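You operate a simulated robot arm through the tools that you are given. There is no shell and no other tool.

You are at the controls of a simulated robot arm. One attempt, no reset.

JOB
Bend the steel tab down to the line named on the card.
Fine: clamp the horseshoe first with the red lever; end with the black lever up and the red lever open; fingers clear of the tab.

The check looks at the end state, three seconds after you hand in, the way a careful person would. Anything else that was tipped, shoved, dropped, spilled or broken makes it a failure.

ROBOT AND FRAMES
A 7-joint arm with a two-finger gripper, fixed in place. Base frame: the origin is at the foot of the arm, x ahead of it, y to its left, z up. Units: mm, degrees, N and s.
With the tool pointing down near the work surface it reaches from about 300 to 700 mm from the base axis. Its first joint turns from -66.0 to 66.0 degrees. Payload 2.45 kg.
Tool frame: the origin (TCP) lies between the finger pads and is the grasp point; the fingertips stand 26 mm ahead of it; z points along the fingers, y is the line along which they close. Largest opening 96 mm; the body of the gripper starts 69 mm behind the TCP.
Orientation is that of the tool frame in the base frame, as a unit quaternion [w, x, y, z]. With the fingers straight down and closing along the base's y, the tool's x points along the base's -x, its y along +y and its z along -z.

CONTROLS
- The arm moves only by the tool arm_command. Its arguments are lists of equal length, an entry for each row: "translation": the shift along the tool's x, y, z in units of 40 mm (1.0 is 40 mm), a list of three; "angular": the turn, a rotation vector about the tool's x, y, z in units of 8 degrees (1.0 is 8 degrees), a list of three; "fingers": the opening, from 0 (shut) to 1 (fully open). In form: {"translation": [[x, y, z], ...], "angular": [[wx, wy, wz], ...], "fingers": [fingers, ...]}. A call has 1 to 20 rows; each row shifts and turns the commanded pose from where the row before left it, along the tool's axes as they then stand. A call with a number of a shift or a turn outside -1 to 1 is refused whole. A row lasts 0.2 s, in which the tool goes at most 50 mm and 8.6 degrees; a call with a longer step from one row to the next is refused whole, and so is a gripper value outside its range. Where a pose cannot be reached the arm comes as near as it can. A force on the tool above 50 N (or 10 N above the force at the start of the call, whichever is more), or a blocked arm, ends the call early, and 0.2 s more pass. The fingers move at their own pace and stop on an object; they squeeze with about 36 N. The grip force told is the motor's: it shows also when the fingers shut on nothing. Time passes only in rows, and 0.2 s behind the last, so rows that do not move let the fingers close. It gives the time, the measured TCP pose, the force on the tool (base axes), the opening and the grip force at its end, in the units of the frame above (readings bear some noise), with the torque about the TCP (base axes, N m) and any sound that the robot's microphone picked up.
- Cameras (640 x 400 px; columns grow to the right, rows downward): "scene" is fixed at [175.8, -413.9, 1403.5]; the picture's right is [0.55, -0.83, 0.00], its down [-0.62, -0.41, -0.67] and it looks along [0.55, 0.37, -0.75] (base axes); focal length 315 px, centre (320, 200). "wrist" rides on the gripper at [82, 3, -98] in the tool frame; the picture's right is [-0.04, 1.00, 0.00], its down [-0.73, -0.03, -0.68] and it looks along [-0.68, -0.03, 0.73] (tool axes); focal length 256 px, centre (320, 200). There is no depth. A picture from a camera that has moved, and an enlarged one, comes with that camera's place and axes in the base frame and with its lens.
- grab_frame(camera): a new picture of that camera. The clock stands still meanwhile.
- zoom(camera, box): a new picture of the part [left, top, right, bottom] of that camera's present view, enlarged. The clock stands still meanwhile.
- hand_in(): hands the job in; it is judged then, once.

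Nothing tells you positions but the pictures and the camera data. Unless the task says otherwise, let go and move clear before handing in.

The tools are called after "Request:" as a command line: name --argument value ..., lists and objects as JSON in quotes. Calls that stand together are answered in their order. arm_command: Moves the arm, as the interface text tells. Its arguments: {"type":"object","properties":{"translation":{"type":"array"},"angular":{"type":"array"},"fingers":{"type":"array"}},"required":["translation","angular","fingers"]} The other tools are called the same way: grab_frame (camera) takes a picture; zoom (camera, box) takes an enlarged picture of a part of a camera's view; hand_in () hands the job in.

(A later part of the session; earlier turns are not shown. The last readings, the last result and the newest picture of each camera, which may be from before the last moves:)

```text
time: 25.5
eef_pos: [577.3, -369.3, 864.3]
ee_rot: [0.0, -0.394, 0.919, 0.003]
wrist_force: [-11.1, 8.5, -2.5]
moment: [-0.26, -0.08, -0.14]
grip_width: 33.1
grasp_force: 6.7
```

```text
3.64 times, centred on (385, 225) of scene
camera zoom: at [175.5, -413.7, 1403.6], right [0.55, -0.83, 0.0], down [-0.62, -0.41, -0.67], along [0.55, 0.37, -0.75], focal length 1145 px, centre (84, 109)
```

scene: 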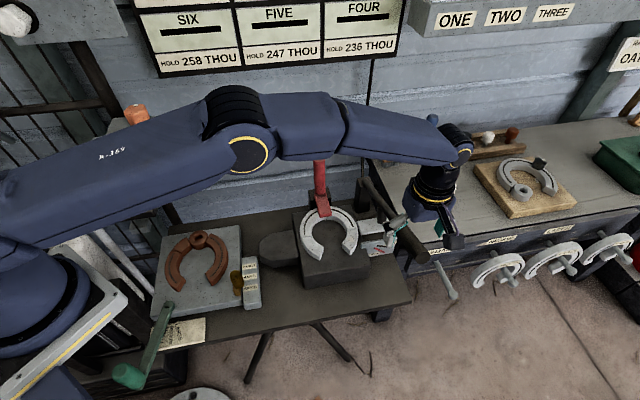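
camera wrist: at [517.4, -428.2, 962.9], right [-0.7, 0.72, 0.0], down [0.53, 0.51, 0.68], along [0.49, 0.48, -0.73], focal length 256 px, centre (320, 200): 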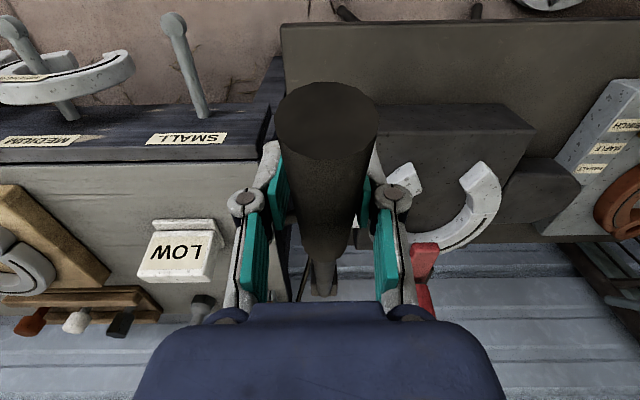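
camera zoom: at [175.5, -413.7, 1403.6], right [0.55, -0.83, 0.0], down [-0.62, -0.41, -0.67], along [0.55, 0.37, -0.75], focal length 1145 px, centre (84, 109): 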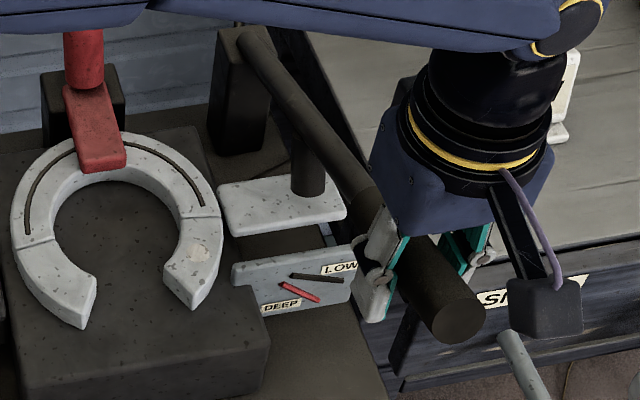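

I have the handle, with the opening at 33.1 mm, and the scene camera still sees the tab and gauge clearly. I'll lower the lever 3° along its arc and watch the force.

Request:
arm_command --translation '[[0.038, 0, 0.123], [0.038, 0, 0.123], [0.038, 0, 0.123], [0, 0, 0]]' --angular '[[0, -0.125, 0], [0, -0.125, 0], [0, -0.125, 0], [0, 0, 0]]' --fingers '[0.25, 0.25, 0.25, 0.25]'

Request:
zoom --camera "scene" --box '[360, 190, 430, 260]'

```text
time: 26.5
eef_pos: [575.5, -374.2, 849.9]
ee_rot: [0.026, -0.396, 0.918, 0.011]
wrist_force: [-11.9, 10.3, -0.6]
moment: [-0.15, -0.15, -0.13]
grip_width: 34.8
grasp_force: 7.4
```

```text
5.71 times, centred on (395, 225) of scene
camera zoom: at [175.5, -413.7, 1403.6], right [0.55, -0.83, 0.0], down [-0.62, -0.41, -0.67], along [0.55, 0.37, -0.75], focal length 1800 px, centre (-109, 57)
```

zoom: 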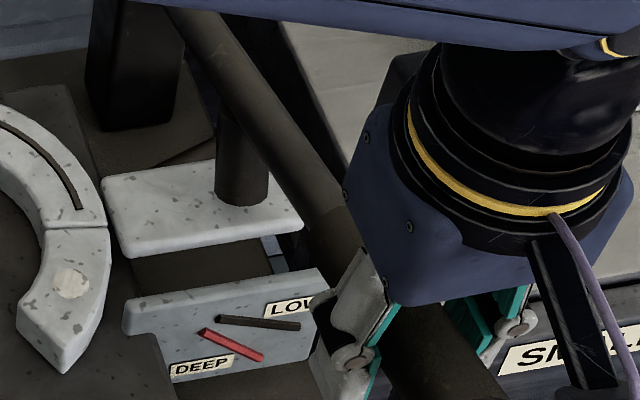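

The lever moves down freely. There's a sideways force of about 15 N, so I'm gripping slightly off-centre. I'll shift the gripper a couple of mm to relax that.

Request:
arm_command --translation '[[0, 0.05, 0], [0, 0.05, 0], [0, 0, 0]]' --angular '[[0, 0, 0], [0, 0, 0], [0, 0, 0]]' --fingers '[0.25, 0.25, 0.25]'

Request:
grab_frame --camera "wrist"

```text
time: 27.3
eef_pos: [572.5, -371.9, 850.7]
ee_rot: [0.026, -0.394, 0.919, 0.012]
wrist_force: [-6.2, 3.5, 0.2]
moment: [0.01, -0.09, -0.06]
grip_width: 28.6
grasp_force: 3.9
```

```text
taken
camera wrist: at [509.1, -432.7, 944.7], right [-0.7, 0.72, 0.0], down [0.5, 0.48, 0.72], along [0.52, 0.5, -0.69], focal length 256 px, centre (320, 200)
```

wrist: 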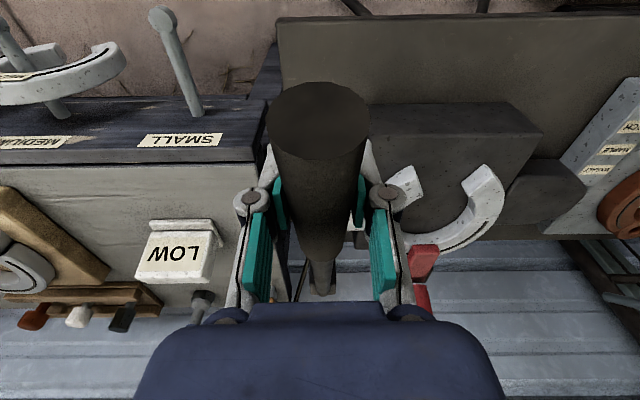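

Request:
zoom --camera "scene" --box '[350, 170, 450, 280]'

Request:
zoom --camera "wrist" --box '[220, 60, 420, 320]'

```text
3.64 times, centred on (400, 225) of scene
camera zoom: at [175.6, -413.9, 1403.6], right [0.55, -0.83, 0.0], down [-0.62, -0.41, -0.67], along [0.55, 0.37, -0.75], focal length 1145 px, centre (29, 109)
```

zoom: 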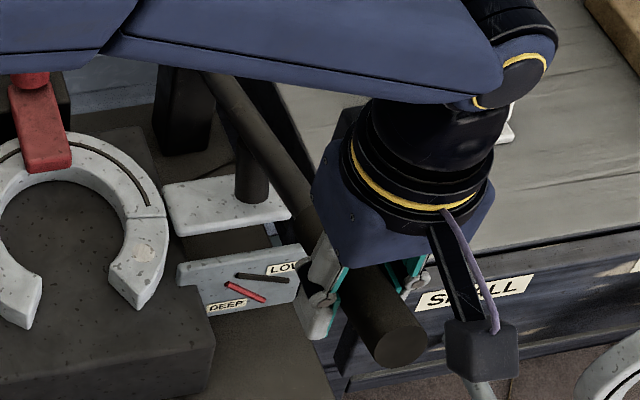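

```text
1.54 times, centred on (320, 190) of wrist
camera zoom: at [509.1, -432.7, 944.7], right [-0.7, 0.72, 0.0], down [0.5, 0.48, 0.72], along [0.52, 0.5, -0.69], focal length 394 px, centre (320, 215)
```

zoom: 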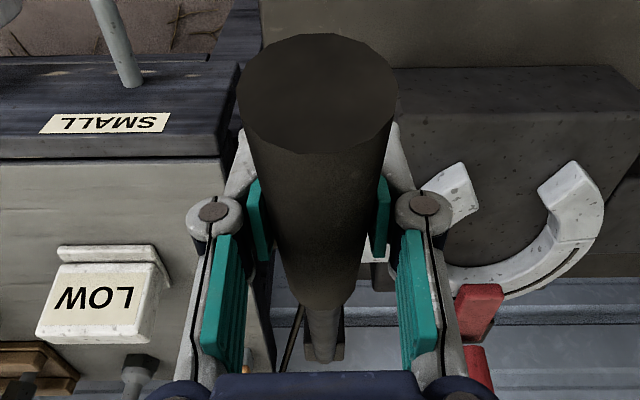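

The grip force reads low, so I'll squeeze more firmly and see where the fingers stop.

Request:
arm_command --translation '[[0, 0, 0], [0, 0, 0], [0, 0, 0]]' --angular '[[0, 0, 0], [0, 0, 0], [0, 0, 0]]' --fingers '[0.1, 0.1, 0.1]'

Request:
zoom --camera "scene" --box '[360, 190, 430, 260]'

```text
time: 28.1
eef_pos: [572.3, -372.0, 850.6]
ee_rot: [0.026, -0.394, 0.919, 0.011]
wrist_force: [-4.4, 0.1, 1.7]
moment: [-0.14, -0.56, -0.93]
grip_width: 27.9
grasp_force: 45.2
```

```text
5.71 times, centred on (395, 225) of scene
camera zoom: at [175.6, -413.9, 1403.6], right [0.55, -0.83, 0.0], down [-0.62, -0.41, -0.67], along [0.55, 0.37, -0.75], focal length 1800 px, centre (-109, 57)
```

zoom: 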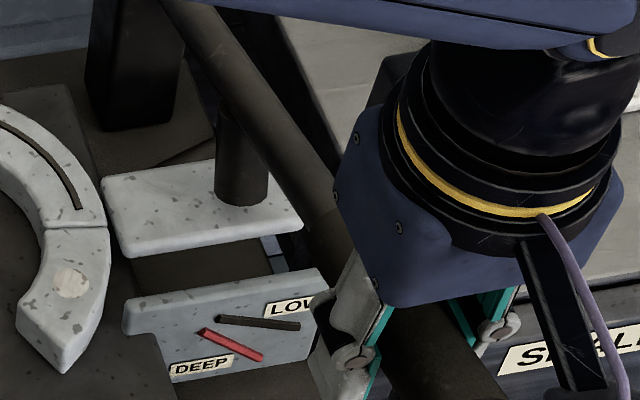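

That's a firm grip now, at 45 N. I'll lower another 3° until the plunger begins to load the tab.

Request:
arm_command --translation '[[0.038, 0, 0.123], [0.038, 0, 0.123], [0.038, 0, 0.123], [0, 0, 0]]' --angular '[[0, -0.125, 0], [0, -0.125, 0], [0, -0.125, 0], [0, 0, 0]]' --fingers '[0.1, 0.1, 0.1, 0.1]'

Request:
zoom --camera "scene" --box '[360, 190, 430, 260]'

```text
time: 29.1
eef_pos: [569.9, -374.6, 835.2]
ee_rot: [0.05, -0.393, 0.918, 0.021]
wrist_force: [-1.3, -3.4, 3.5]
moment: [0.17, -0.75, -0.89]
grip_width: 28.2
grasp_force: 44.8
```

```text
5.71 times, centred on (395, 225) of scene
camera zoom: at [175.7, -414.0, 1403.5], right [0.55, -0.83, 0.0], down [-0.62, -0.41, -0.67], along [0.55, 0.37, -0.75], focal length 1800 px, centre (-109, 57)
```

zoom: 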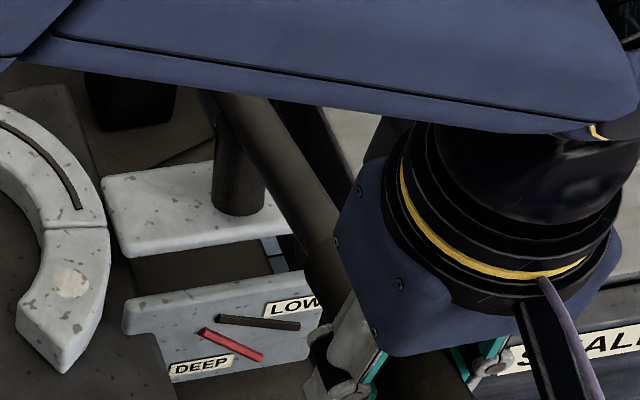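

There's still no contact load. I'll continue another 3°.

Request:
arm_command --translation '[[0.038, 0, 0.123], [0.038, 0, 0.123], [0.038, 0, 0.123], [0, 0, 0]]' --angular '[[0, -0.125, 0], [0, -0.125, 0], [0, -0.125, 0], [0, 0, 0]]' --fingers '[0.1, 0.1, 0.1, 0.1]'

Request:
zoom --camera "scene" --box '[360, 190, 430, 260]'

```text
time: 30.1
eef_pos: [568.1, -377.1, 820.9]
ee_rot: [0.074, -0.393, 0.916, 0.033]
wrist_force: [-6.0, -6.3, 4.4]
moment: [0.36, -0.91, -0.8]
grip_width: 28.2
grasp_force: 44.9
```

```text
5.71 times, centred on (395, 225) of scene
camera zoom: at [175.5, -414.0, 1403.5], right [0.55, -0.83, 0.0], down [-0.62, -0.41, -0.67], along [0.55, 0.37, -0.75], focal length 1800 px, centre (-109, 57)
```

zoom: 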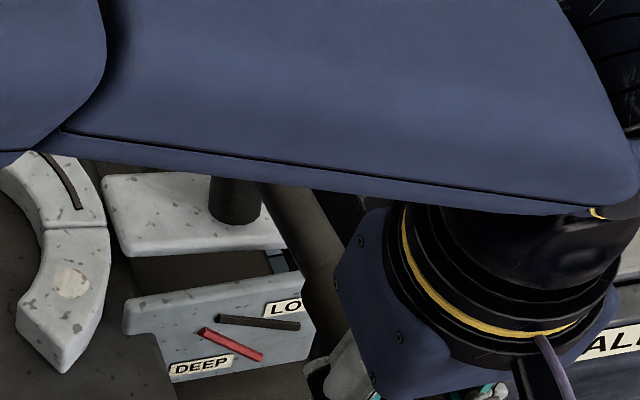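

The arm is starting to hide the tab in the scene view. I'll turn the gripper back to vertical, letting the handle pivot in the fingers, then keep lowering without tilting.

Request:
arm_command --translation '[[0, 0, 0], [0, 0, 0], [0, 0, 0], [0, 0, 0]]' --angular '[[0, 0.375, 0], [0, 0.375, 0], [0, 0.375, 0], [0, 0, 0]]' --fingers '[0.1, 0.1, 0.1, 0.1]'

Request:
zoom --camera "scene" --box '[360, 190, 430, 260]'

```text
time: 31.1
eef_pos: [569.5, -375.4, 820.1]
ee_rot: [0.002, -0.394, 0.919, 0.0]
wrist_force: [-0.7, -12.1, 3.2]
moment: [0.52, -0.65, -0.67]
grip_width: 28.7
grasp_force: 44.8
```

```text
5.71 times, centred on (395, 225) of scene
camera zoom: at [175.7, -414.2, 1403.5], right [0.56, -0.83, 0.0], down [-0.62, -0.41, -0.67], along [0.55, 0.37, -0.75], focal length 1800 px, centre (-109, 57)
```

zoom: 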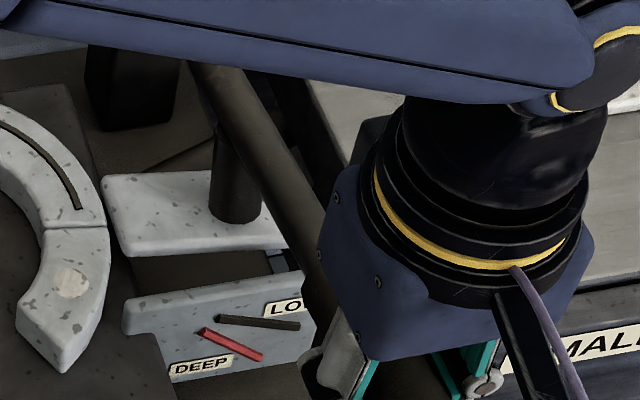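

The view is clear again, and the plunger is just above the tab. I'll lower another 3° with the gripper vertical.

Request:
arm_command --translation '[[0.019, 0, 0.128], [0.019, 0, 0.128], [0.015, 0, 0.128], [0, 0, 0]]' --angular '[[0, 0, 0], [0, 0, 0], [0, 0, 0], [0, 0, 0]]' --fingers '[0.1, 0.1, 0.1, 0.1]'

Request:
zoom --camera "scene" --box '[360, 190, 430, 260]'

```text
time: 32.1
eef_pos: [567.3, -378.1, 804.8]
ee_rot: [0.003, -0.395, 0.919, 0.001]
wrist_force: [7.0, -12.8, 5.5]
moment: [0.83, -0.77, -0.56]
grip_width: 30.0
grasp_force: 45.1
```

```text
5.71 times, centred on (395, 225) of scene
camera zoom: at [175.8, -414.2, 1403.5], right [0.55, -0.83, 0.0], down [-0.62, -0.41, -0.67], along [0.55, 0.37, -0.75], focal length 1800 px, centre (-109, 57)
```

zoom: 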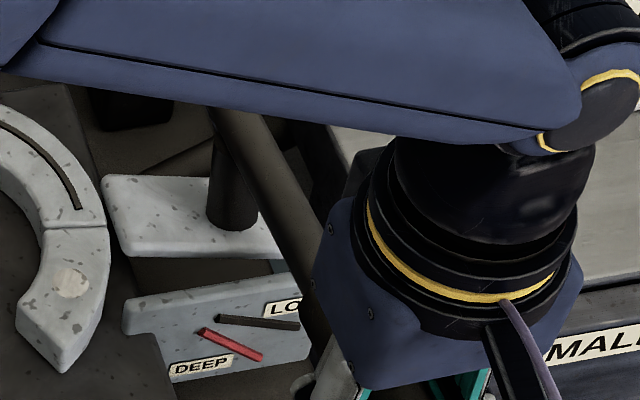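

Still no bending load, only a small sideways force. I'll correct that by 2 mm and continue lowering in small steps.

Request:
arm_command --translation '[[0.012, -0.04, 0.128], [0.012, -0.03, 0.128], [0, 0, 0]]' --angular '[[0, 0, 0], [0, 0, 0], [0, 0, 0]]' --fingers '[0.1, 0.1, 0.1]'

Request:
zoom --camera "scene" --box '[360, 190, 430, 260]'

```text
time: 32.9
eef_pos: [567.1, -377.7, 792.2]
ee_rot: [0.0, -0.395, 0.919, 0.006]
wrist_force: [-7.9, 4.4, -1.9]
moment: [-0.05, -0.1, -0.13]
grip_width: 32.7
grasp_force: 45.4
```

```text
5.71 times, centred on (395, 225) of scene
camera zoom: at [175.6, -413.9, 1403.6], right [0.56, -0.83, 0.0], down [-0.62, -0.41, -0.67], along [0.55, 0.37, -0.75], focal length 1800 px, centre (-109, 57)
```

zoom: 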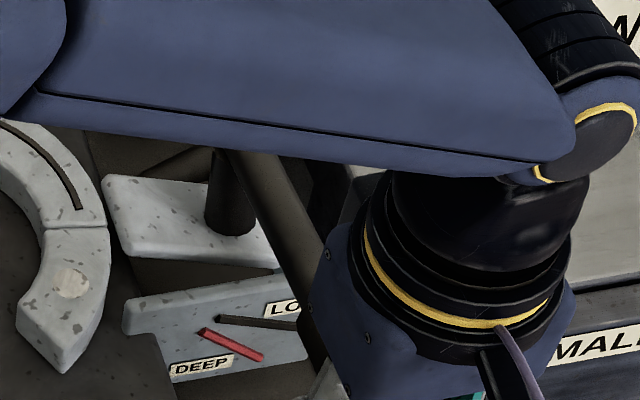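

The tab is already bending, and its front edge slope is close to the LOW line's. I'll zoom tighter to measure it while loaded.

Request:
zoom --camera "scene" --box '[368, 205, 412, 240]'

Request:
grab_frame --camera "wrist"

```text
11.43 times, centred on (390, 222) of scene
camera zoom: at [175.6, -413.9, 1403.6], right [0.56, -0.83, 0.0], down [-0.62, -0.41, -0.67], along [0.55, 0.37, -0.75], focal length 3599 px, centre (-480, -57)
```

zoom: 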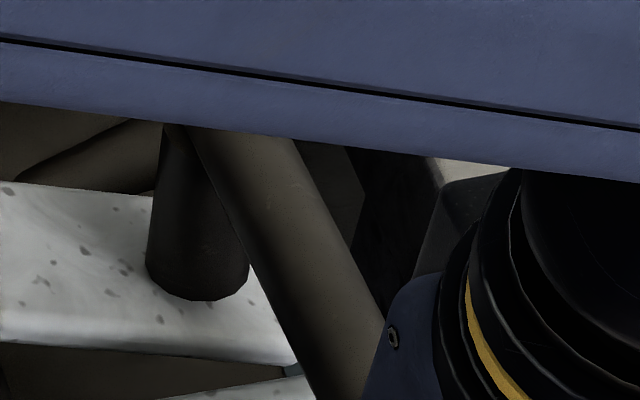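

```text
taken
camera wrist: at [507.3, -435.7, 890.3], right [-0.7, 0.72, 0.01], down [0.53, 0.51, 0.68], along [0.48, 0.48, -0.73], focal length 256 px, centre (320, 200)
```

wrist: 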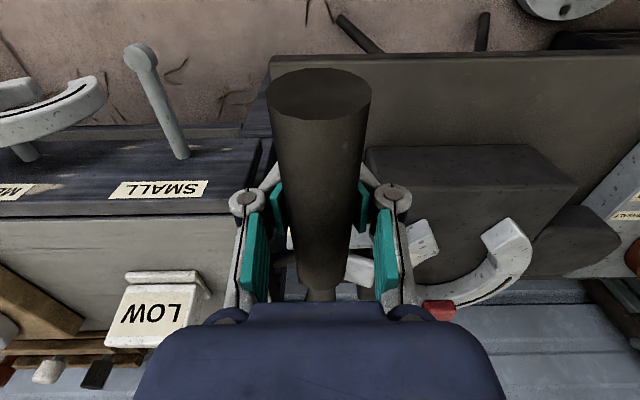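

Request:
zoom --camera "scene" --box '[365, 212, 410, 256]'

```text
9.09 times, centred on (388, 234) of scene
camera zoom: at [175.6, -413.9, 1403.6], right [0.56, -0.83, 0.0], down [-0.62, -0.41, -0.67], along [0.55, 0.37, -0.75], focal length 2863 px, centre (-294, -109)
```

zoom: 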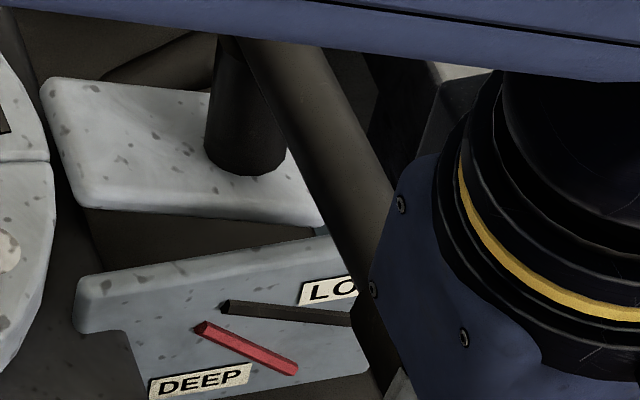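

While loaded, the tab is at about 92% of the LOW angle. I'll ease the lever back up 3° to see how much it springs back.

Request:
arm_command --translation '[[-0.012, 0, -0.128], [-0.012, 0, -0.128], [-0.012, 0, -0.128], [-0.012, 0, -0.128], [0, 0, 0]]' --angular '[[0, 0, 0], [0, 0, 0], [0, 0, 0], [0, 0, 0], [0, 0, 0]]' --fingers '[0.1, 0.1, 0.1, 0.1, 0.1]'

Request:
zoom --camera "scene" --box '[365, 212, 410, 256]'

```text
time: 34.1
eef_pos: [570.7, -378.2, 815.6]
ee_rot: [0.002, -0.395, 0.919, 0.001]
wrist_force: [-6.4, 10.3, -1.9]
moment: [-0.41, -0.32, -0.18]
grip_width: 18.1
grasp_force: 3.9
```

```text
9.09 times, centred on (388, 234) of scene
camera zoom: at [175.7, -413.7, 1403.6], right [0.55, -0.83, 0.0], down [-0.62, -0.41, -0.67], along [0.55, 0.37, -0.75], focal length 2863 px, centre (-294, -109)
```

zoom: 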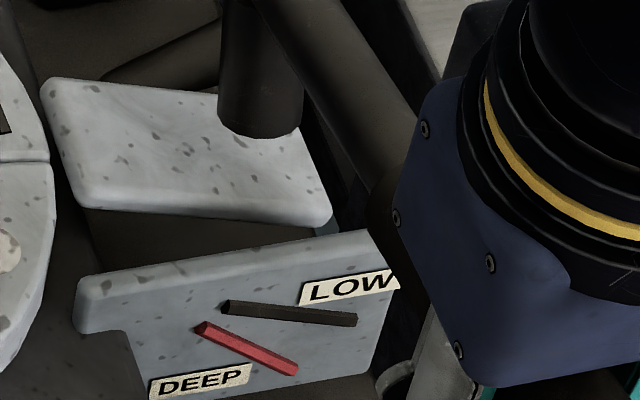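

The tab held nearly all of its bend, so springback is small. The grip width has dropped to 18 mm, though, so the fingers may be riding up off the handle. I'll check.

Request:
zoom --camera "scene" --box '[350, 170, 450, 290]'

Request:
grab_frame --camera "wrist"

```text
3.33 times, centred on (400, 230) of scene
camera zoom: at [175.7, -413.7, 1403.6], right [0.55, -0.83, 0.0], down [-0.62, -0.41, -0.67], along [0.55, 0.37, -0.75], focal length 1050 px, centre (53, 100)
```

zoom: 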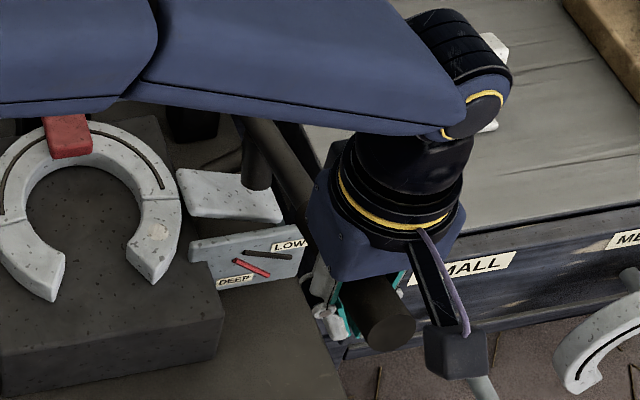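

```text
taken
camera wrist: at [510.1, -435.2, 913.8], right [-0.7, 0.72, 0.0], down [0.52, 0.51, 0.68], along [0.49, 0.48, -0.73], focal length 256 px, centre (320, 200)
```

wrist: 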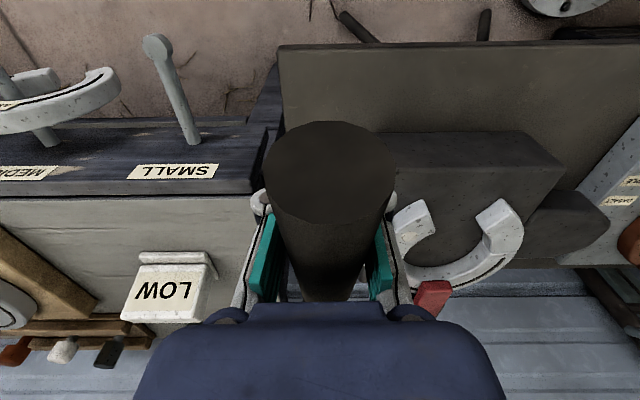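

The black lever has sprung back up by itself through the fingers, so it returns under its own spring. I'll open the fingers to let it rise fully, lift a little, and then measure the tab unloaded.

Request:
arm_command --translation '[[0, 0, -0.3], [0, 0, -0.3], [0, 0, -0.3], [0, 0, 0], [0, 0, 0]]' --angular '[[0, 0, 0], [0, 0, 0], [0, 0, 0], [0, 0, 0], [0, 0, 0]]' --fingers '[0.6, 0.6, 0.6, 0.6, 0.6]'

Request:
zoom --camera "scene" --box '[365, 212, 410, 256]'

Request:
zoom --camera "scene" --box '[350, 170, 450, 290]'

Request:
grab_frame --camera "wrist"

```text
time: 35.3
eef_pos: [570.1, -378.4, 850.1]
ee_rot: [0.003, -0.395, 0.919, 0.003]
wrist_force: [0.1, 0.4, 0.3]
moment: [0.01, 0.0, 0.01]
grip_width: 57.3
grasp_force: 0.1
```

```text
9.09 times, centred on (388, 234) of scene
camera zoom: at [175.8, -413.9, 1403.5], right [0.55, -0.83, 0.0], down [-0.62, -0.41, -0.67], along [0.55, 0.37, -0.75], focal length 2863 px, centre (-294, -109)
```

zoom: 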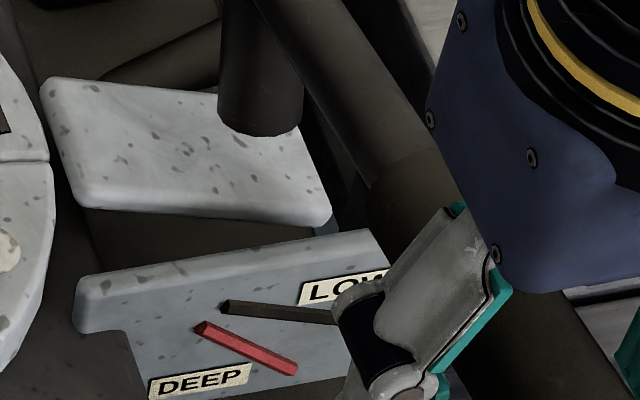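

```text
3.33 times, centred on (400, 230) of scene
camera zoom: at [175.8, -413.9, 1403.5], right [0.55, -0.83, 0.0], down [-0.62, -0.41, -0.67], along [0.55, 0.37, -0.75], focal length 1050 px, centre (53, 100)
```

zoom: 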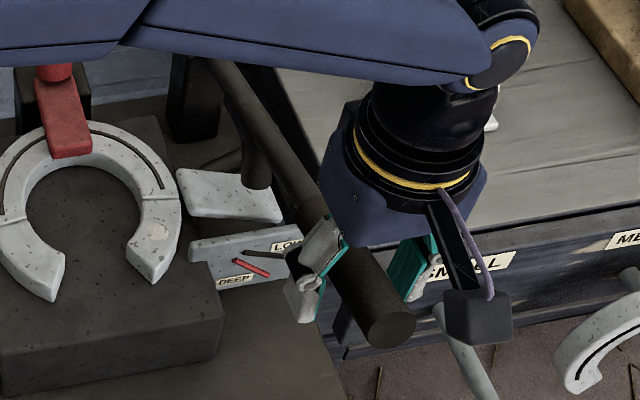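

```text
taken
camera wrist: at [510.2, -436.0, 949.1], right [-0.7, 0.72, 0.0], down [0.53, 0.51, 0.68], along [0.49, 0.48, -0.73], focal length 256 px, centre (320, 200)
```

wrist: 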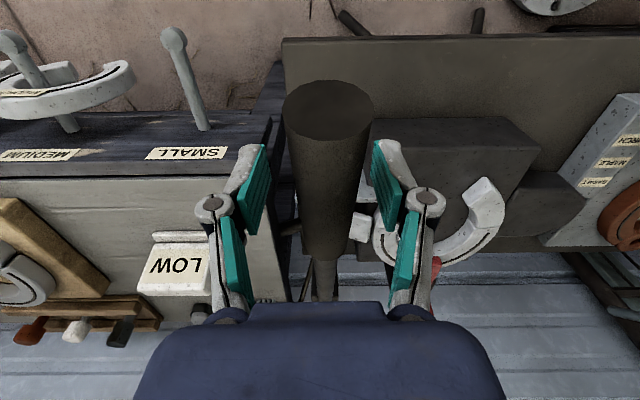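

Opening the fingers didn't move the lever, so it stays where it's put, held by friction. The tab now sits at roughly 22–23° against about 25° for the LOW line. I'll lift clear and measure both more precisely.

Request:
arm_command --translation '[[0, 0, -0.8], [0, 0, -0.8], [0, 0, -0.8], [0, 0, 0]]' --angular '[[0, 0, 0], [0, 0, 0], [0, 0, 0], [0, 0, 0]]' --fingers '[0.8, 0.8, 0.8, 0.8]'

Request:
zoom --camera "scene" --box '[366, 226, 402, 248]'

Request:
zoom --camera "scene" --box '[355, 200, 415, 262]'

Request:
zoom --camera "scene" --box '[372, 234, 402, 256]'

Request:
grab_frame --camera "wrist"

```text
time: 36.3
eef_pos: [571.2, -380.4, 946.8]
ee_rot: [0.002, -0.395, 0.919, 0.002]
wrist_force: [0.1, 0.2, -0.3]
moment: [0.01, 0.0, -0.01]
grip_width: 76.9
grasp_force: 0.0
```

```text
16.00 times, centred on (384, 237) of scene
camera zoom: at [175.8, -413.9, 1403.5], right [0.55, -0.83, 0.0], down [-0.62, -0.41, -0.67], along [0.55, 0.37, -0.75], focal length 5039 px, centre (-704, -392)
```

zoom: 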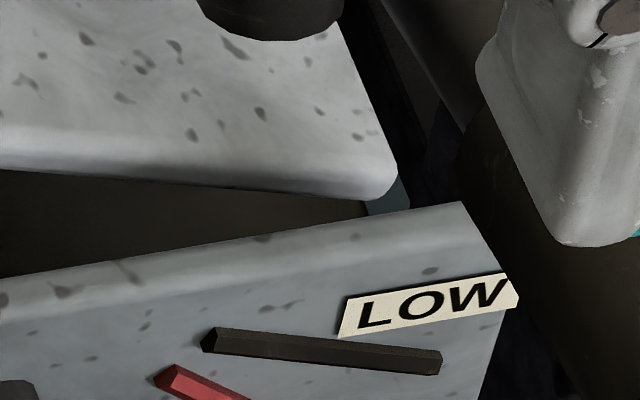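

```text
6.45 times, centred on (385, 231) of scene
camera zoom: at [175.8, -413.9, 1403.5], right [0.55, -0.83, 0.0], down [-0.62, -0.41, -0.67], along [0.55, 0.37, -0.75], focal length 2032 px, centre (-99, 0)
```

zoom: 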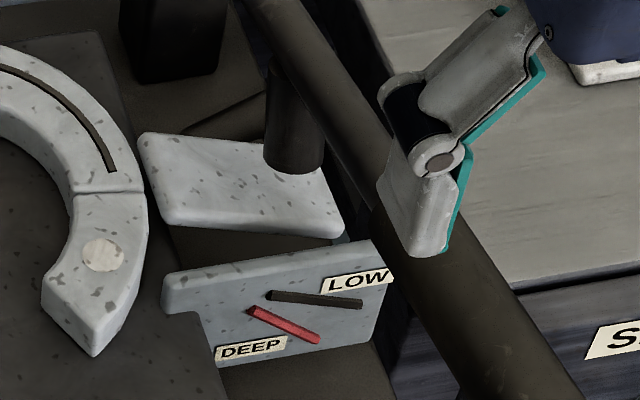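

```text
16.00 times, centred on (387, 245) of scene
camera zoom: at [175.8, -413.9, 1403.5], right [0.55, -0.83, 0.0], down [-0.62, -0.41, -0.67], along [0.55, 0.37, -0.75], focal length 5039 px, centre (-752, -520)
```

zoom: 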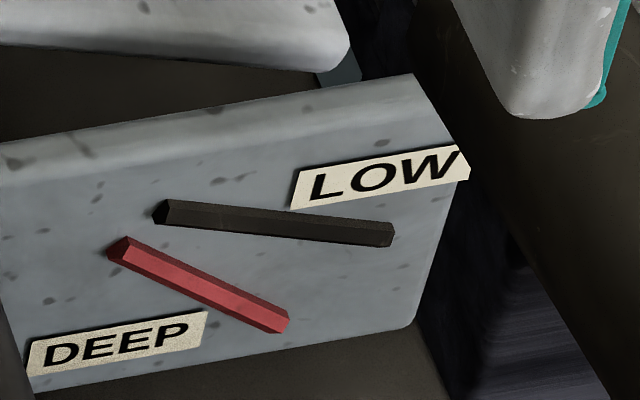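

```text
taken
camera wrist: at [510.9, -437.4, 1045.3], right [-0.7, 0.72, 0.0], down [0.53, 0.51, 0.68], along [0.49, 0.48, -0.73], focal length 256 px, centre (320, 200)
```

wrist: 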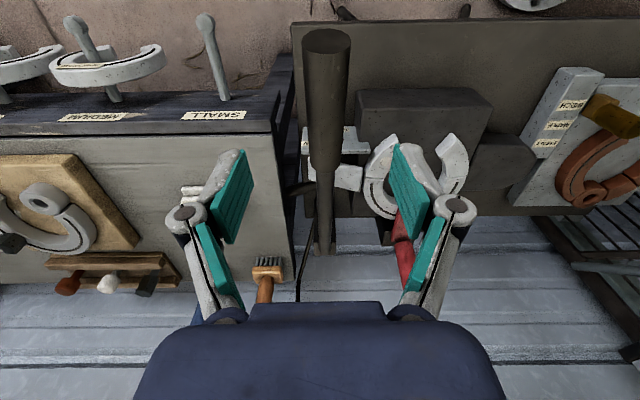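

At higher zoom, the tab is at about 21.8° and the LOW line at about 24.5°, so roughly 2.7° more is needed. I'll grip the handle again, better centred this time, and press in small steps.

Request:
arm_command --translation '[[-0.1, 0.03, 0.8], [-0.1, 0.03, 0.85], [0, 0, 0.83], [0, 0, 0], [0, 0, 0], [0, 0, 0], [0, 0, 0], [0, 0, 0]]' --angular '[[0, 0, 0], [0, 0, 0], [0, 0, 0], [0, 0, 0], [0, 0, 0], [0, 0, 0], [0, 0, 0], [0, 0, 0]]' --fingers '[0.8, 0.8, 0.8, 0.2, 0.2, 0.2, 0.2, 0.2]'

Request:
grab_frame --camera "wrist"

```text
time: 38.1
eef_pos: [574.3, -371.2, 847.3]
ee_rot: [0.002, -0.394, 0.919, 0.0]
wrist_force: [6.4, -3.4, -4.8]
moment: [-0.47, 0.07, -0.99]
grip_width: 28.1
grasp_force: 45.0
```

```text
taken
camera wrist: at [513.0, -428.4, 945.3], right [-0.7, 0.72, 0.0], down [0.53, 0.51, 0.68], along [0.49, 0.48, -0.73], focal length 256 px, centre (320, 200)
```

wrist: 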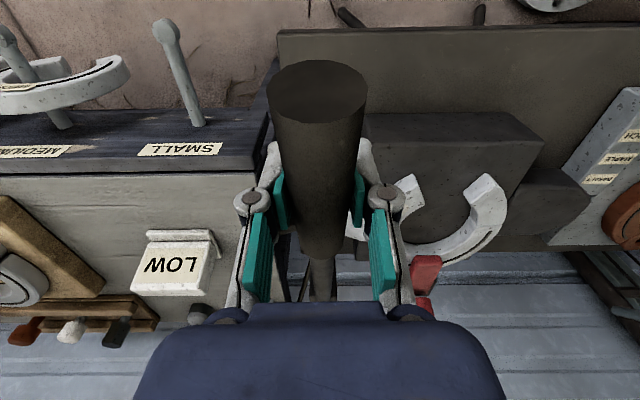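

I have a firm grip at 28.1 mm, centred on the handle. I'll lower it along its arc to just short of the previous depth.

Request:
arm_command --translation '[[0.028, -0.005, 0.126], [0.026, -0.005, 0.126], [0.024, -0.005, 0.126], [0.022, -0.005, 0.126], [0.02, -0.005, 0.126], [0.018, -0.005, 0.126], [0.016, -0.005, 0.126], [0, 0, 0]]' --angular '[[0, 0, 0], [0, 0, 0], [0, 0, 0], [0, 0, 0], [0, 0, 0], [0, 0, 0], [0, 0, 0], [0, 0, 0]]' --fingers '[0.2, 0.2, 0.2, 0.2, 0.2, 0.2, 0.2, 0.2]'

Request:
zoom --camera "scene" --box '[365, 212, 410, 256]'

Request:
grab_frame --camera "wrist"

```text
time: 39.9
eef_pos: [569.1, -375.8, 811.8]
ee_rot: [0.001, -0.394, 0.919, 0.003]
wrist_force: [-18.5, 3.4, 3.3]
moment: [0.4, -0.85, -1.08]
grip_width: 28.3
grasp_force: 45.2
```

```text
9.09 times, centred on (388, 234) of scene
camera zoom: at [175.3, -413.8, 1403.6], right [0.55, -0.83, 0.0], down [-0.62, -0.41, -0.67], along [0.55, 0.37, -0.75], focal length 2863 px, centre (-294, -109)
```

zoom: 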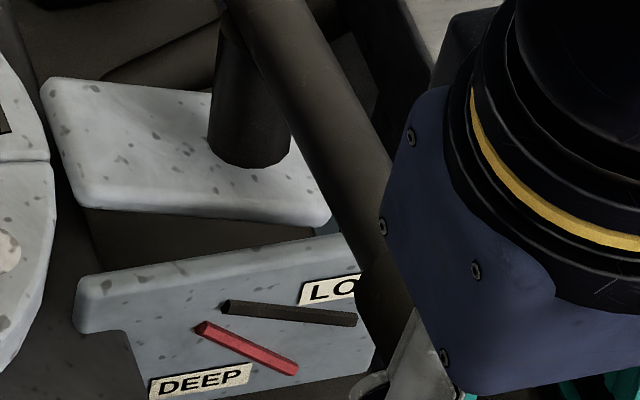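

```text
taken
camera wrist: at [508.9, -433.3, 910.5], right [-0.7, 0.72, 0.01], down [0.53, 0.51, 0.68], along [0.49, 0.48, -0.73], focal length 256 px, centre (320, 200)
```

wrist: 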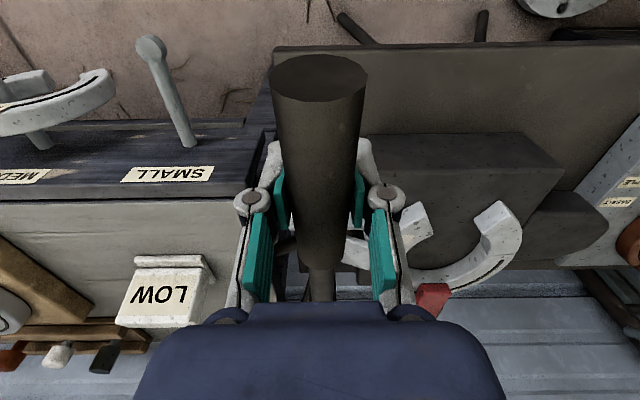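

The plunger is just above the bent tab. From here I'll press in about 2.5 mm steps and check after each one.

Request:
arm_command --translation '[[0.02, 0.015, 0.063], [0.02, 0.015, 0.063], [0.01, 0, 0.063], [0, 0, 0]]' --angular '[[0, 0, 0], [0, 0, 0], [0, 0, 0], [0, 0, 0]]' --fingers '[0.2, 0.2, 0.2, 0.2]'

Request:
zoom --camera "scene" --box '[365, 212, 410, 256]'

```text
time: 40.9
eef_pos: [568.3, -376.4, 805.3]
ee_rot: [0.002, -0.394, 0.919, 0.002]
wrist_force: [-14.4, 4.6, 4.7]
moment: [0.62, -1.12, -1.04]
grip_width: 28.3
grasp_force: 44.6
```

```text
9.09 times, centred on (388, 234) of scene
camera zoom: at [175.3, -413.8, 1403.6], right [0.55, -0.83, 0.0], down [-0.62, -0.41, -0.67], along [0.55, 0.37, -0.75], focal length 2863 px, centre (-294, -109)
```

zoom: 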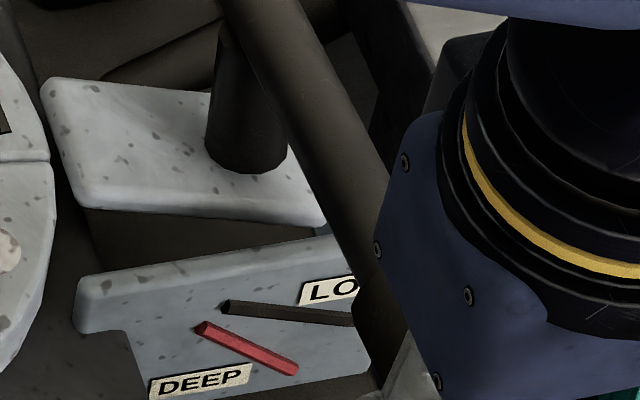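

The plunger has reached the tab again. I'll press 2.5 mm more and measure.

Request:
arm_command --translation '[[0.01, 0, 0.063], [0, 0, 0]]' --angular '[[0, 0, 0], [0, 0, 0]]' --fingers '[0.2, 0.2]'

Request:
zoom --camera "scene" --box '[366, 226, 402, 248]'

Request:
zoom --camera "scene" --box '[365, 212, 410, 256]'

```text
time: 41.5
eef_pos: [568.1, -376.3, 803.0]
ee_rot: [0.002, -0.395, 0.919, 0.001]
wrist_force: [-14.1, 6.7, 5.1]
moment: [0.53, -1.0, -1.09]
grip_width: 28.2
grasp_force: 45.2
```

```text
16.00 times, centred on (384, 237) of scene
camera zoom: at [175.3, -413.8, 1403.6], right [0.55, -0.83, 0.0], down [-0.62, -0.41, -0.67], along [0.55, 0.37, -0.75], focal length 5039 px, centre (-704, -392)
```

zoom: 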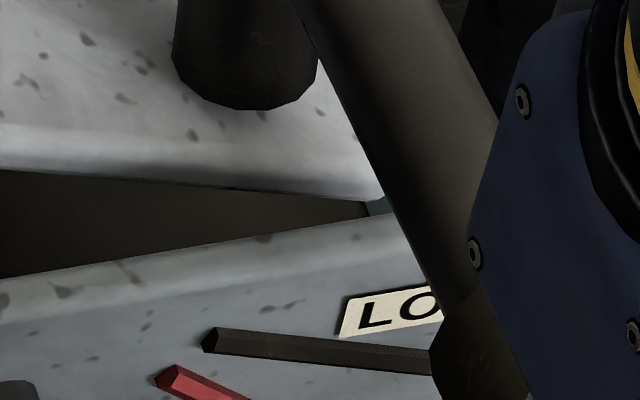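

```text
9.09 times, centred on (388, 234) of scene
camera zoom: at [175.3, -413.8, 1403.6], right [0.55, -0.83, 0.0], down [-0.62, -0.41, -0.67], along [0.55, 0.37, -0.75], focal length 2863 px, centre (-294, -109)
```

zoom: 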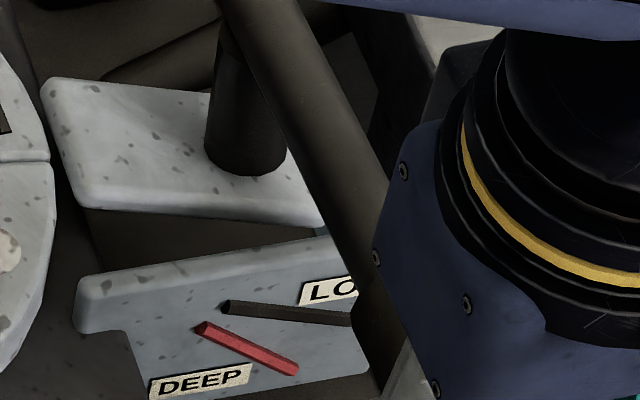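

The loaded tab is at about 22.1°. I'll keep going in small steps.

Request:
arm_command --translation '[[0.01, 0, 0.063], [0, 0, 0]]' --angular '[[0, 0, 0], [0, 0, 0]]' --fingers '[0.2, 0.2]'

Request:
zoom --camera "scene" --box '[366, 226, 402, 248]'

```text
time: 42.1
eef_pos: [567.0, -377.2, 799.9]
ee_rot: [0.002, -0.395, 0.919, 0.003]
wrist_force: [-14.8, 10.2, 4.3]
moment: [0.6, -1.1, -1.06]
grip_width: 28.2
grasp_force: 44.9
```

```text
16.00 times, centred on (384, 237) of scene
camera zoom: at [175.3, -413.7, 1403.7], right [0.56, -0.83, 0.0], down [-0.62, -0.41, -0.67], along [0.55, 0.37, -0.75], focal length 5039 px, centre (-704, -392)
```

zoom: 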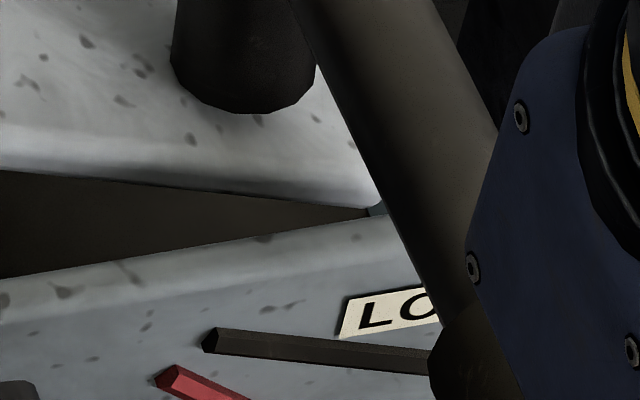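

The tab is at about 23.2° and the target is about 24.5°. One more small step.

Request:
arm_command --translation '[[0.008, 0, 0.063], [0, 0, 0]]' --angular '[[0, 0, 0], [0, 0, 0]]' --fingers '[0.2, 0.2]'

Request:
zoom --camera "scene" --box '[366, 226, 402, 248]'

```text
time: 42.7
eef_pos: [567.5, -377.4, 798.5]
ee_rot: [0.002, -0.395, 0.919, 0.002]
wrist_force: [-9.2, 14.7, 5.7]
moment: [0.71, -1.15, -1.06]
grip_width: 28.1
grasp_force: 44.8
```

```text
16.00 times, centred on (384, 237) of scene
camera zoom: at [175.4, -413.6, 1403.7], right [0.56, -0.83, 0.0], down [-0.62, -0.41, -0.67], along [0.55, 0.37, -0.75], focal length 5039 px, centre (-704, -392)
```

zoom: 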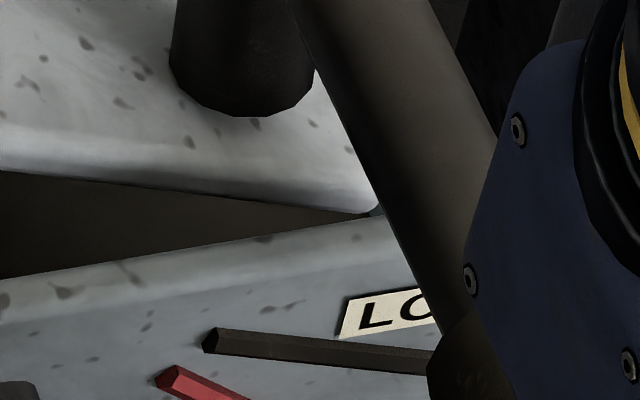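

The loaded tab is at about 23.9°. I'll add a touch more, then ease off to check springback.

Request:
arm_command --translation '[[0.008, 0, 0.045], [0, 0, 0]]' --angular '[[0, 0, 0], [0, 0, 0]]' --fingers '[0.2, 0.2]'

Request:
zoom --camera "scene" --box '[366, 226, 402, 248]'

```text
time: 43.3
eef_pos: [567.8, -375.9, 794.8]
ee_rot: [0.003, -0.395, 0.919, 0.003]
wrist_force: [-6.7, 20.4, 4.5]
moment: [0.5, -1.0, -1.13]
grip_width: 28.1
grasp_force: 44.9
```

```text
16.00 times, centred on (384, 237) of scene
camera zoom: at [175.5, -413.5, 1403.7], right [0.56, -0.83, 0.0], down [-0.62, -0.41, -0.67], along [0.55, 0.37, -0.75], focal length 5039 px, centre (-704, -392)
```

zoom: 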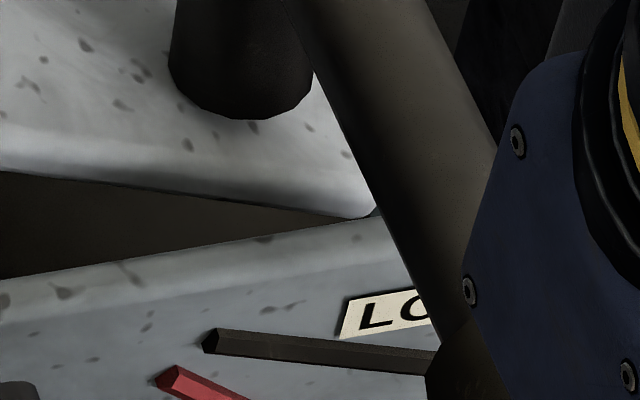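

The loaded tab is at about 24.8°. Now I'll raise the lever a few mm to see the unloaded angle.

Request:
arm_command --translation '[[-0.01, 0, -0.126], [-0.012, 0, -0.126], [-0.014, 0, -0.126], [0, 0, 0]]' --angular '[[0, 0, 0], [0, 0, 0], [0, 0, 0], [0, 0, 0]]' --fingers '[0.2, 0.2, 0.2, 0.2]'

Request:
zoom --camera "scene" --box '[366, 226, 402, 248]'

Request:
zoom --camera "scene" --box '[365, 212, 410, 256]'

```text
time: 44.3
eef_pos: [567.5, -376.0, 810.1]
ee_rot: [0.002, -0.395, 0.919, 0.003]
wrist_force: [-1.3, 17.5, -9.3]
moment: [-1.09, 0.8, -1.07]
grip_width: 28.2
grasp_force: 45.7
```

```text
16.00 times, centred on (384, 237) of scene
camera zoom: at [175.9, -413.6, 1403.6], right [0.55, -0.83, 0.0], down [-0.62, -0.41, -0.67], along [0.55, 0.37, -0.75], focal length 5039 px, centre (-704, -392)
```

zoom: 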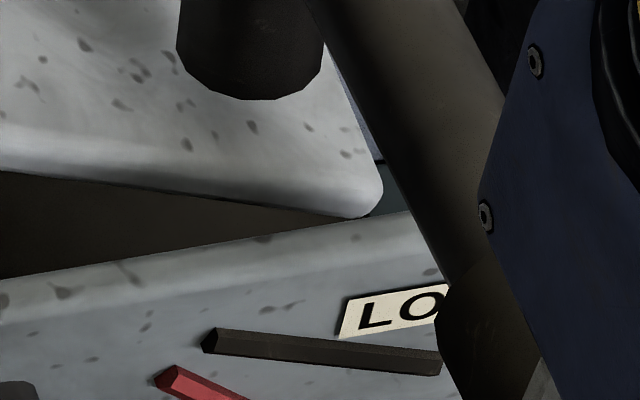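

```text
9.09 times, centred on (388, 234) of scene
camera zoom: at [175.9, -413.6, 1403.6], right [0.55, -0.83, 0.0], down [-0.62, -0.41, -0.67], along [0.55, 0.37, -0.75], focal length 2863 px, centre (-294, -109)
```

zoom: 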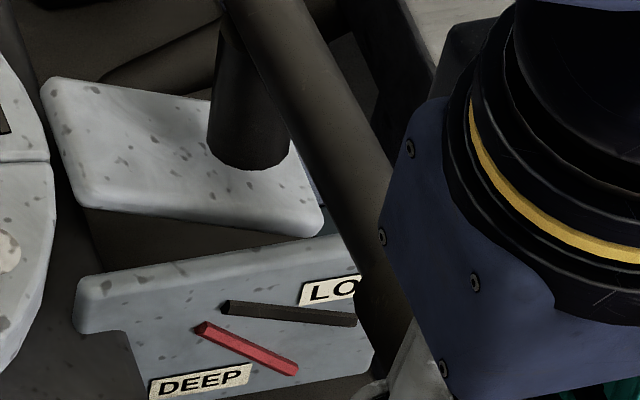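

The tab doesn't spring back. I'll take finer measurements of the tab edge and the LOW line before deciding whether it's done.

Request:
zoom --camera "scene" --box '[362, 229, 382, 241]'

Request:
zoom --camera "scene" --box '[374, 232, 394, 244]'

Request:
zoom --camera "scene" --box '[374, 241, 394, 253]'

```text
16.00 times, centred on (372, 235) of scene
camera zoom: at [175.9, -413.6, 1403.6], right [0.55, -0.83, 0.0], down [-0.62, -0.41, -0.67], along [0.55, 0.37, -0.75], focal length 5039 px, centre (-512, -360)
```

zoom: 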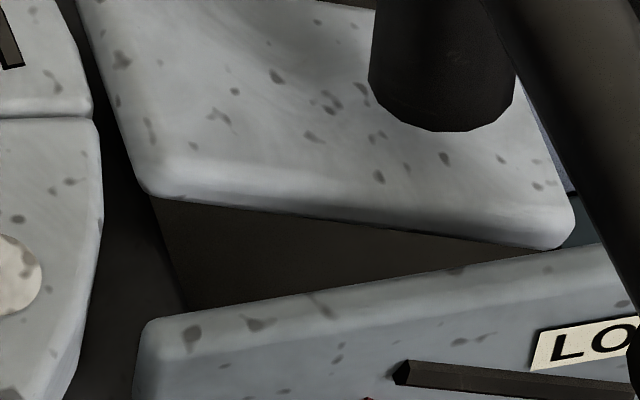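

```text
16.00 times, centred on (384, 238) of scene
camera zoom: at [175.9, -413.6, 1403.6], right [0.55, -0.83, 0.0], down [-0.62, -0.41, -0.67], along [0.55, 0.37, -0.75], focal length 5039 px, centre (-704, -408)
```

zoom: 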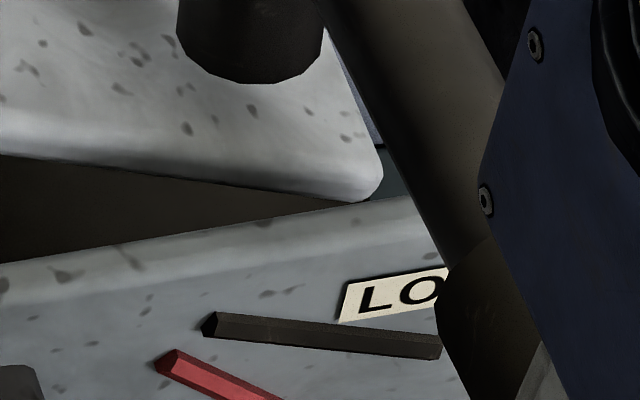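

```text
16.00 times, centred on (384, 247) of scene
camera zoom: at [175.9, -413.6, 1403.6], right [0.55, -0.83, 0.0], down [-0.62, -0.41, -0.67], along [0.55, 0.37, -0.75], focal length 5039 px, centre (-704, -552)
```

zoom: 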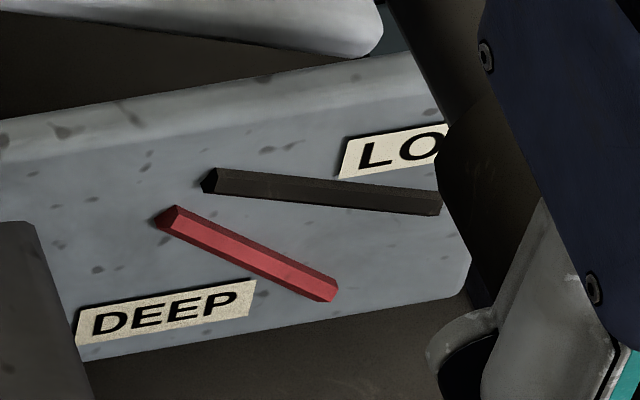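

The tab reads about 25° and the LOW line about 24.3°, so they're parallel within my measuring error and the tab is on the line. I won't bend it further. Next I'll raise the black lever to its original up position.

Request:
arm_command --translation '[[-0.012, 0, -0.13], [-0.014, 0, -0.13], [-0.017, 0, -0.13], [-0.02, 0, -0.13], [-0.023, 0, -0.13], [-0.026, 0, -0.13], [-0.029, 0, -0.13], [-0.032, 0, -0.13], [-0.034, 0, -0.13], [0, 0, 0]]' --angular '[[0, 0, 0], [0, 0, 0], [0, 0, 0], [0, 0, 0], [0, 0, 0], [0, 0, 0], [0, 0, 0], [0, 0, 0], [0, 0, 0], [0, 0, 0]]' --fingers '[0.2, 0.2, 0.2, 0.2, 0.2, 0.2, 0.2, 0.2, 0.2, 0.2]'

Request:
zoom --camera "scene" --box '[340, 180, 440, 270]'

Request:
grab_frame --camera "wrist"

```text
time: 46.5
eef_pos: [574.5, -370.8, 858.3]
ee_rot: [0.001, -0.394, 0.919, 0.003]
wrist_force: [-3.4, 12.9, -8.5]
moment: [-0.99, 0.57, -0.93]
grip_width: 28.3
grasp_force: 45.0
```

```text
4.44 times, centred on (390, 225) of scene
camera zoom: at [175.8, -413.7, 1403.6], right [0.55, -0.83, 0.0], down [-0.62, -0.41, -0.67], along [0.55, 0.37, -0.75], focal length 1400 px, centre (9, 89)
```

zoom: 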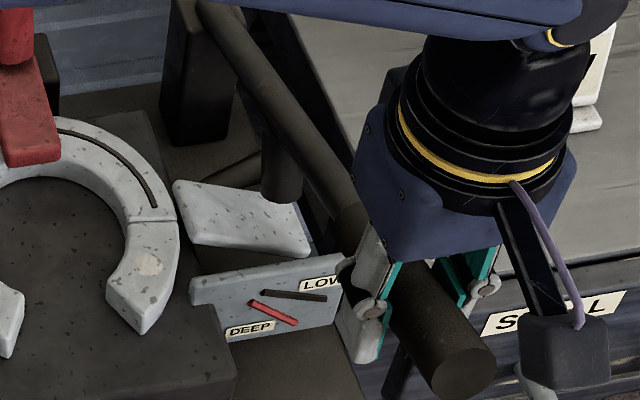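

```text
taken
camera wrist: at [513.3, -428.5, 956.2], right [-0.7, 0.72, 0.0], down [0.53, 0.51, 0.68], along [0.49, 0.48, -0.73], focal length 256 px, centre (320, 200)
```

wrist: 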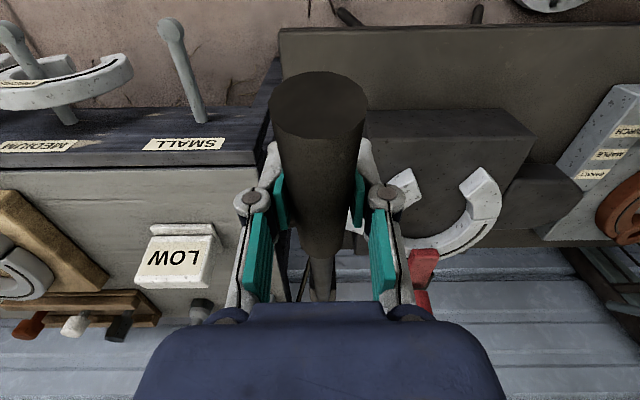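

The tab looks parallel to the LOW line. The lever is still slightly below its original height, so I'll keep raising until it reaches its stop.

Request:
arm_command --translation '[[-0.036, 0, -0.126], [-0.038, 0, -0.126], [-0.04, 0, -0.126], [0, 0, 0]]' --angular '[[0, 0, 0], [0, 0, 0], [0, 0, 0], [0, 0, 0]]' --fingers '[0.2, 0.2, 0.2, 0.2]'

Request:
zoom --camera "scene" --box '[350, 165, 440, 275]'

```text
time: 47.5
eef_pos: [575.4, -368.7, 870.0]
ee_rot: [0.0, -0.394, 0.919, 0.003]
wrist_force: [-11.0, 0.9, -19.6]
moment: [-0.62, 0.07, -0.91]
grip_width: 28.1
grasp_force: 45.1
```

```text
3.64 times, centred on (395, 220) of scene
camera zoom: at [175.9, -414.1, 1403.5], right [0.55, -0.83, 0.0], down [-0.62, -0.41, -0.67], along [0.55, 0.37, -0.75], focal length 1145 px, centre (47, 127)
```

zoom: 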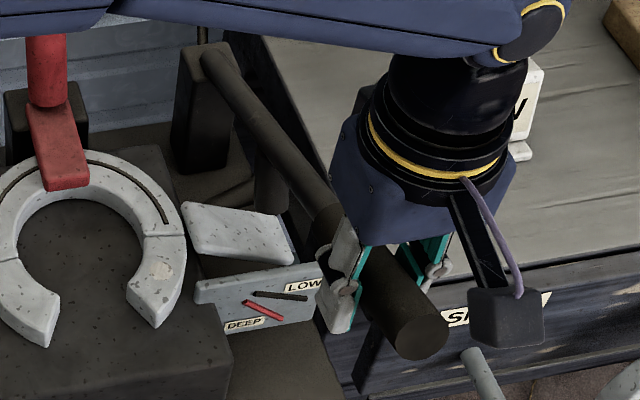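

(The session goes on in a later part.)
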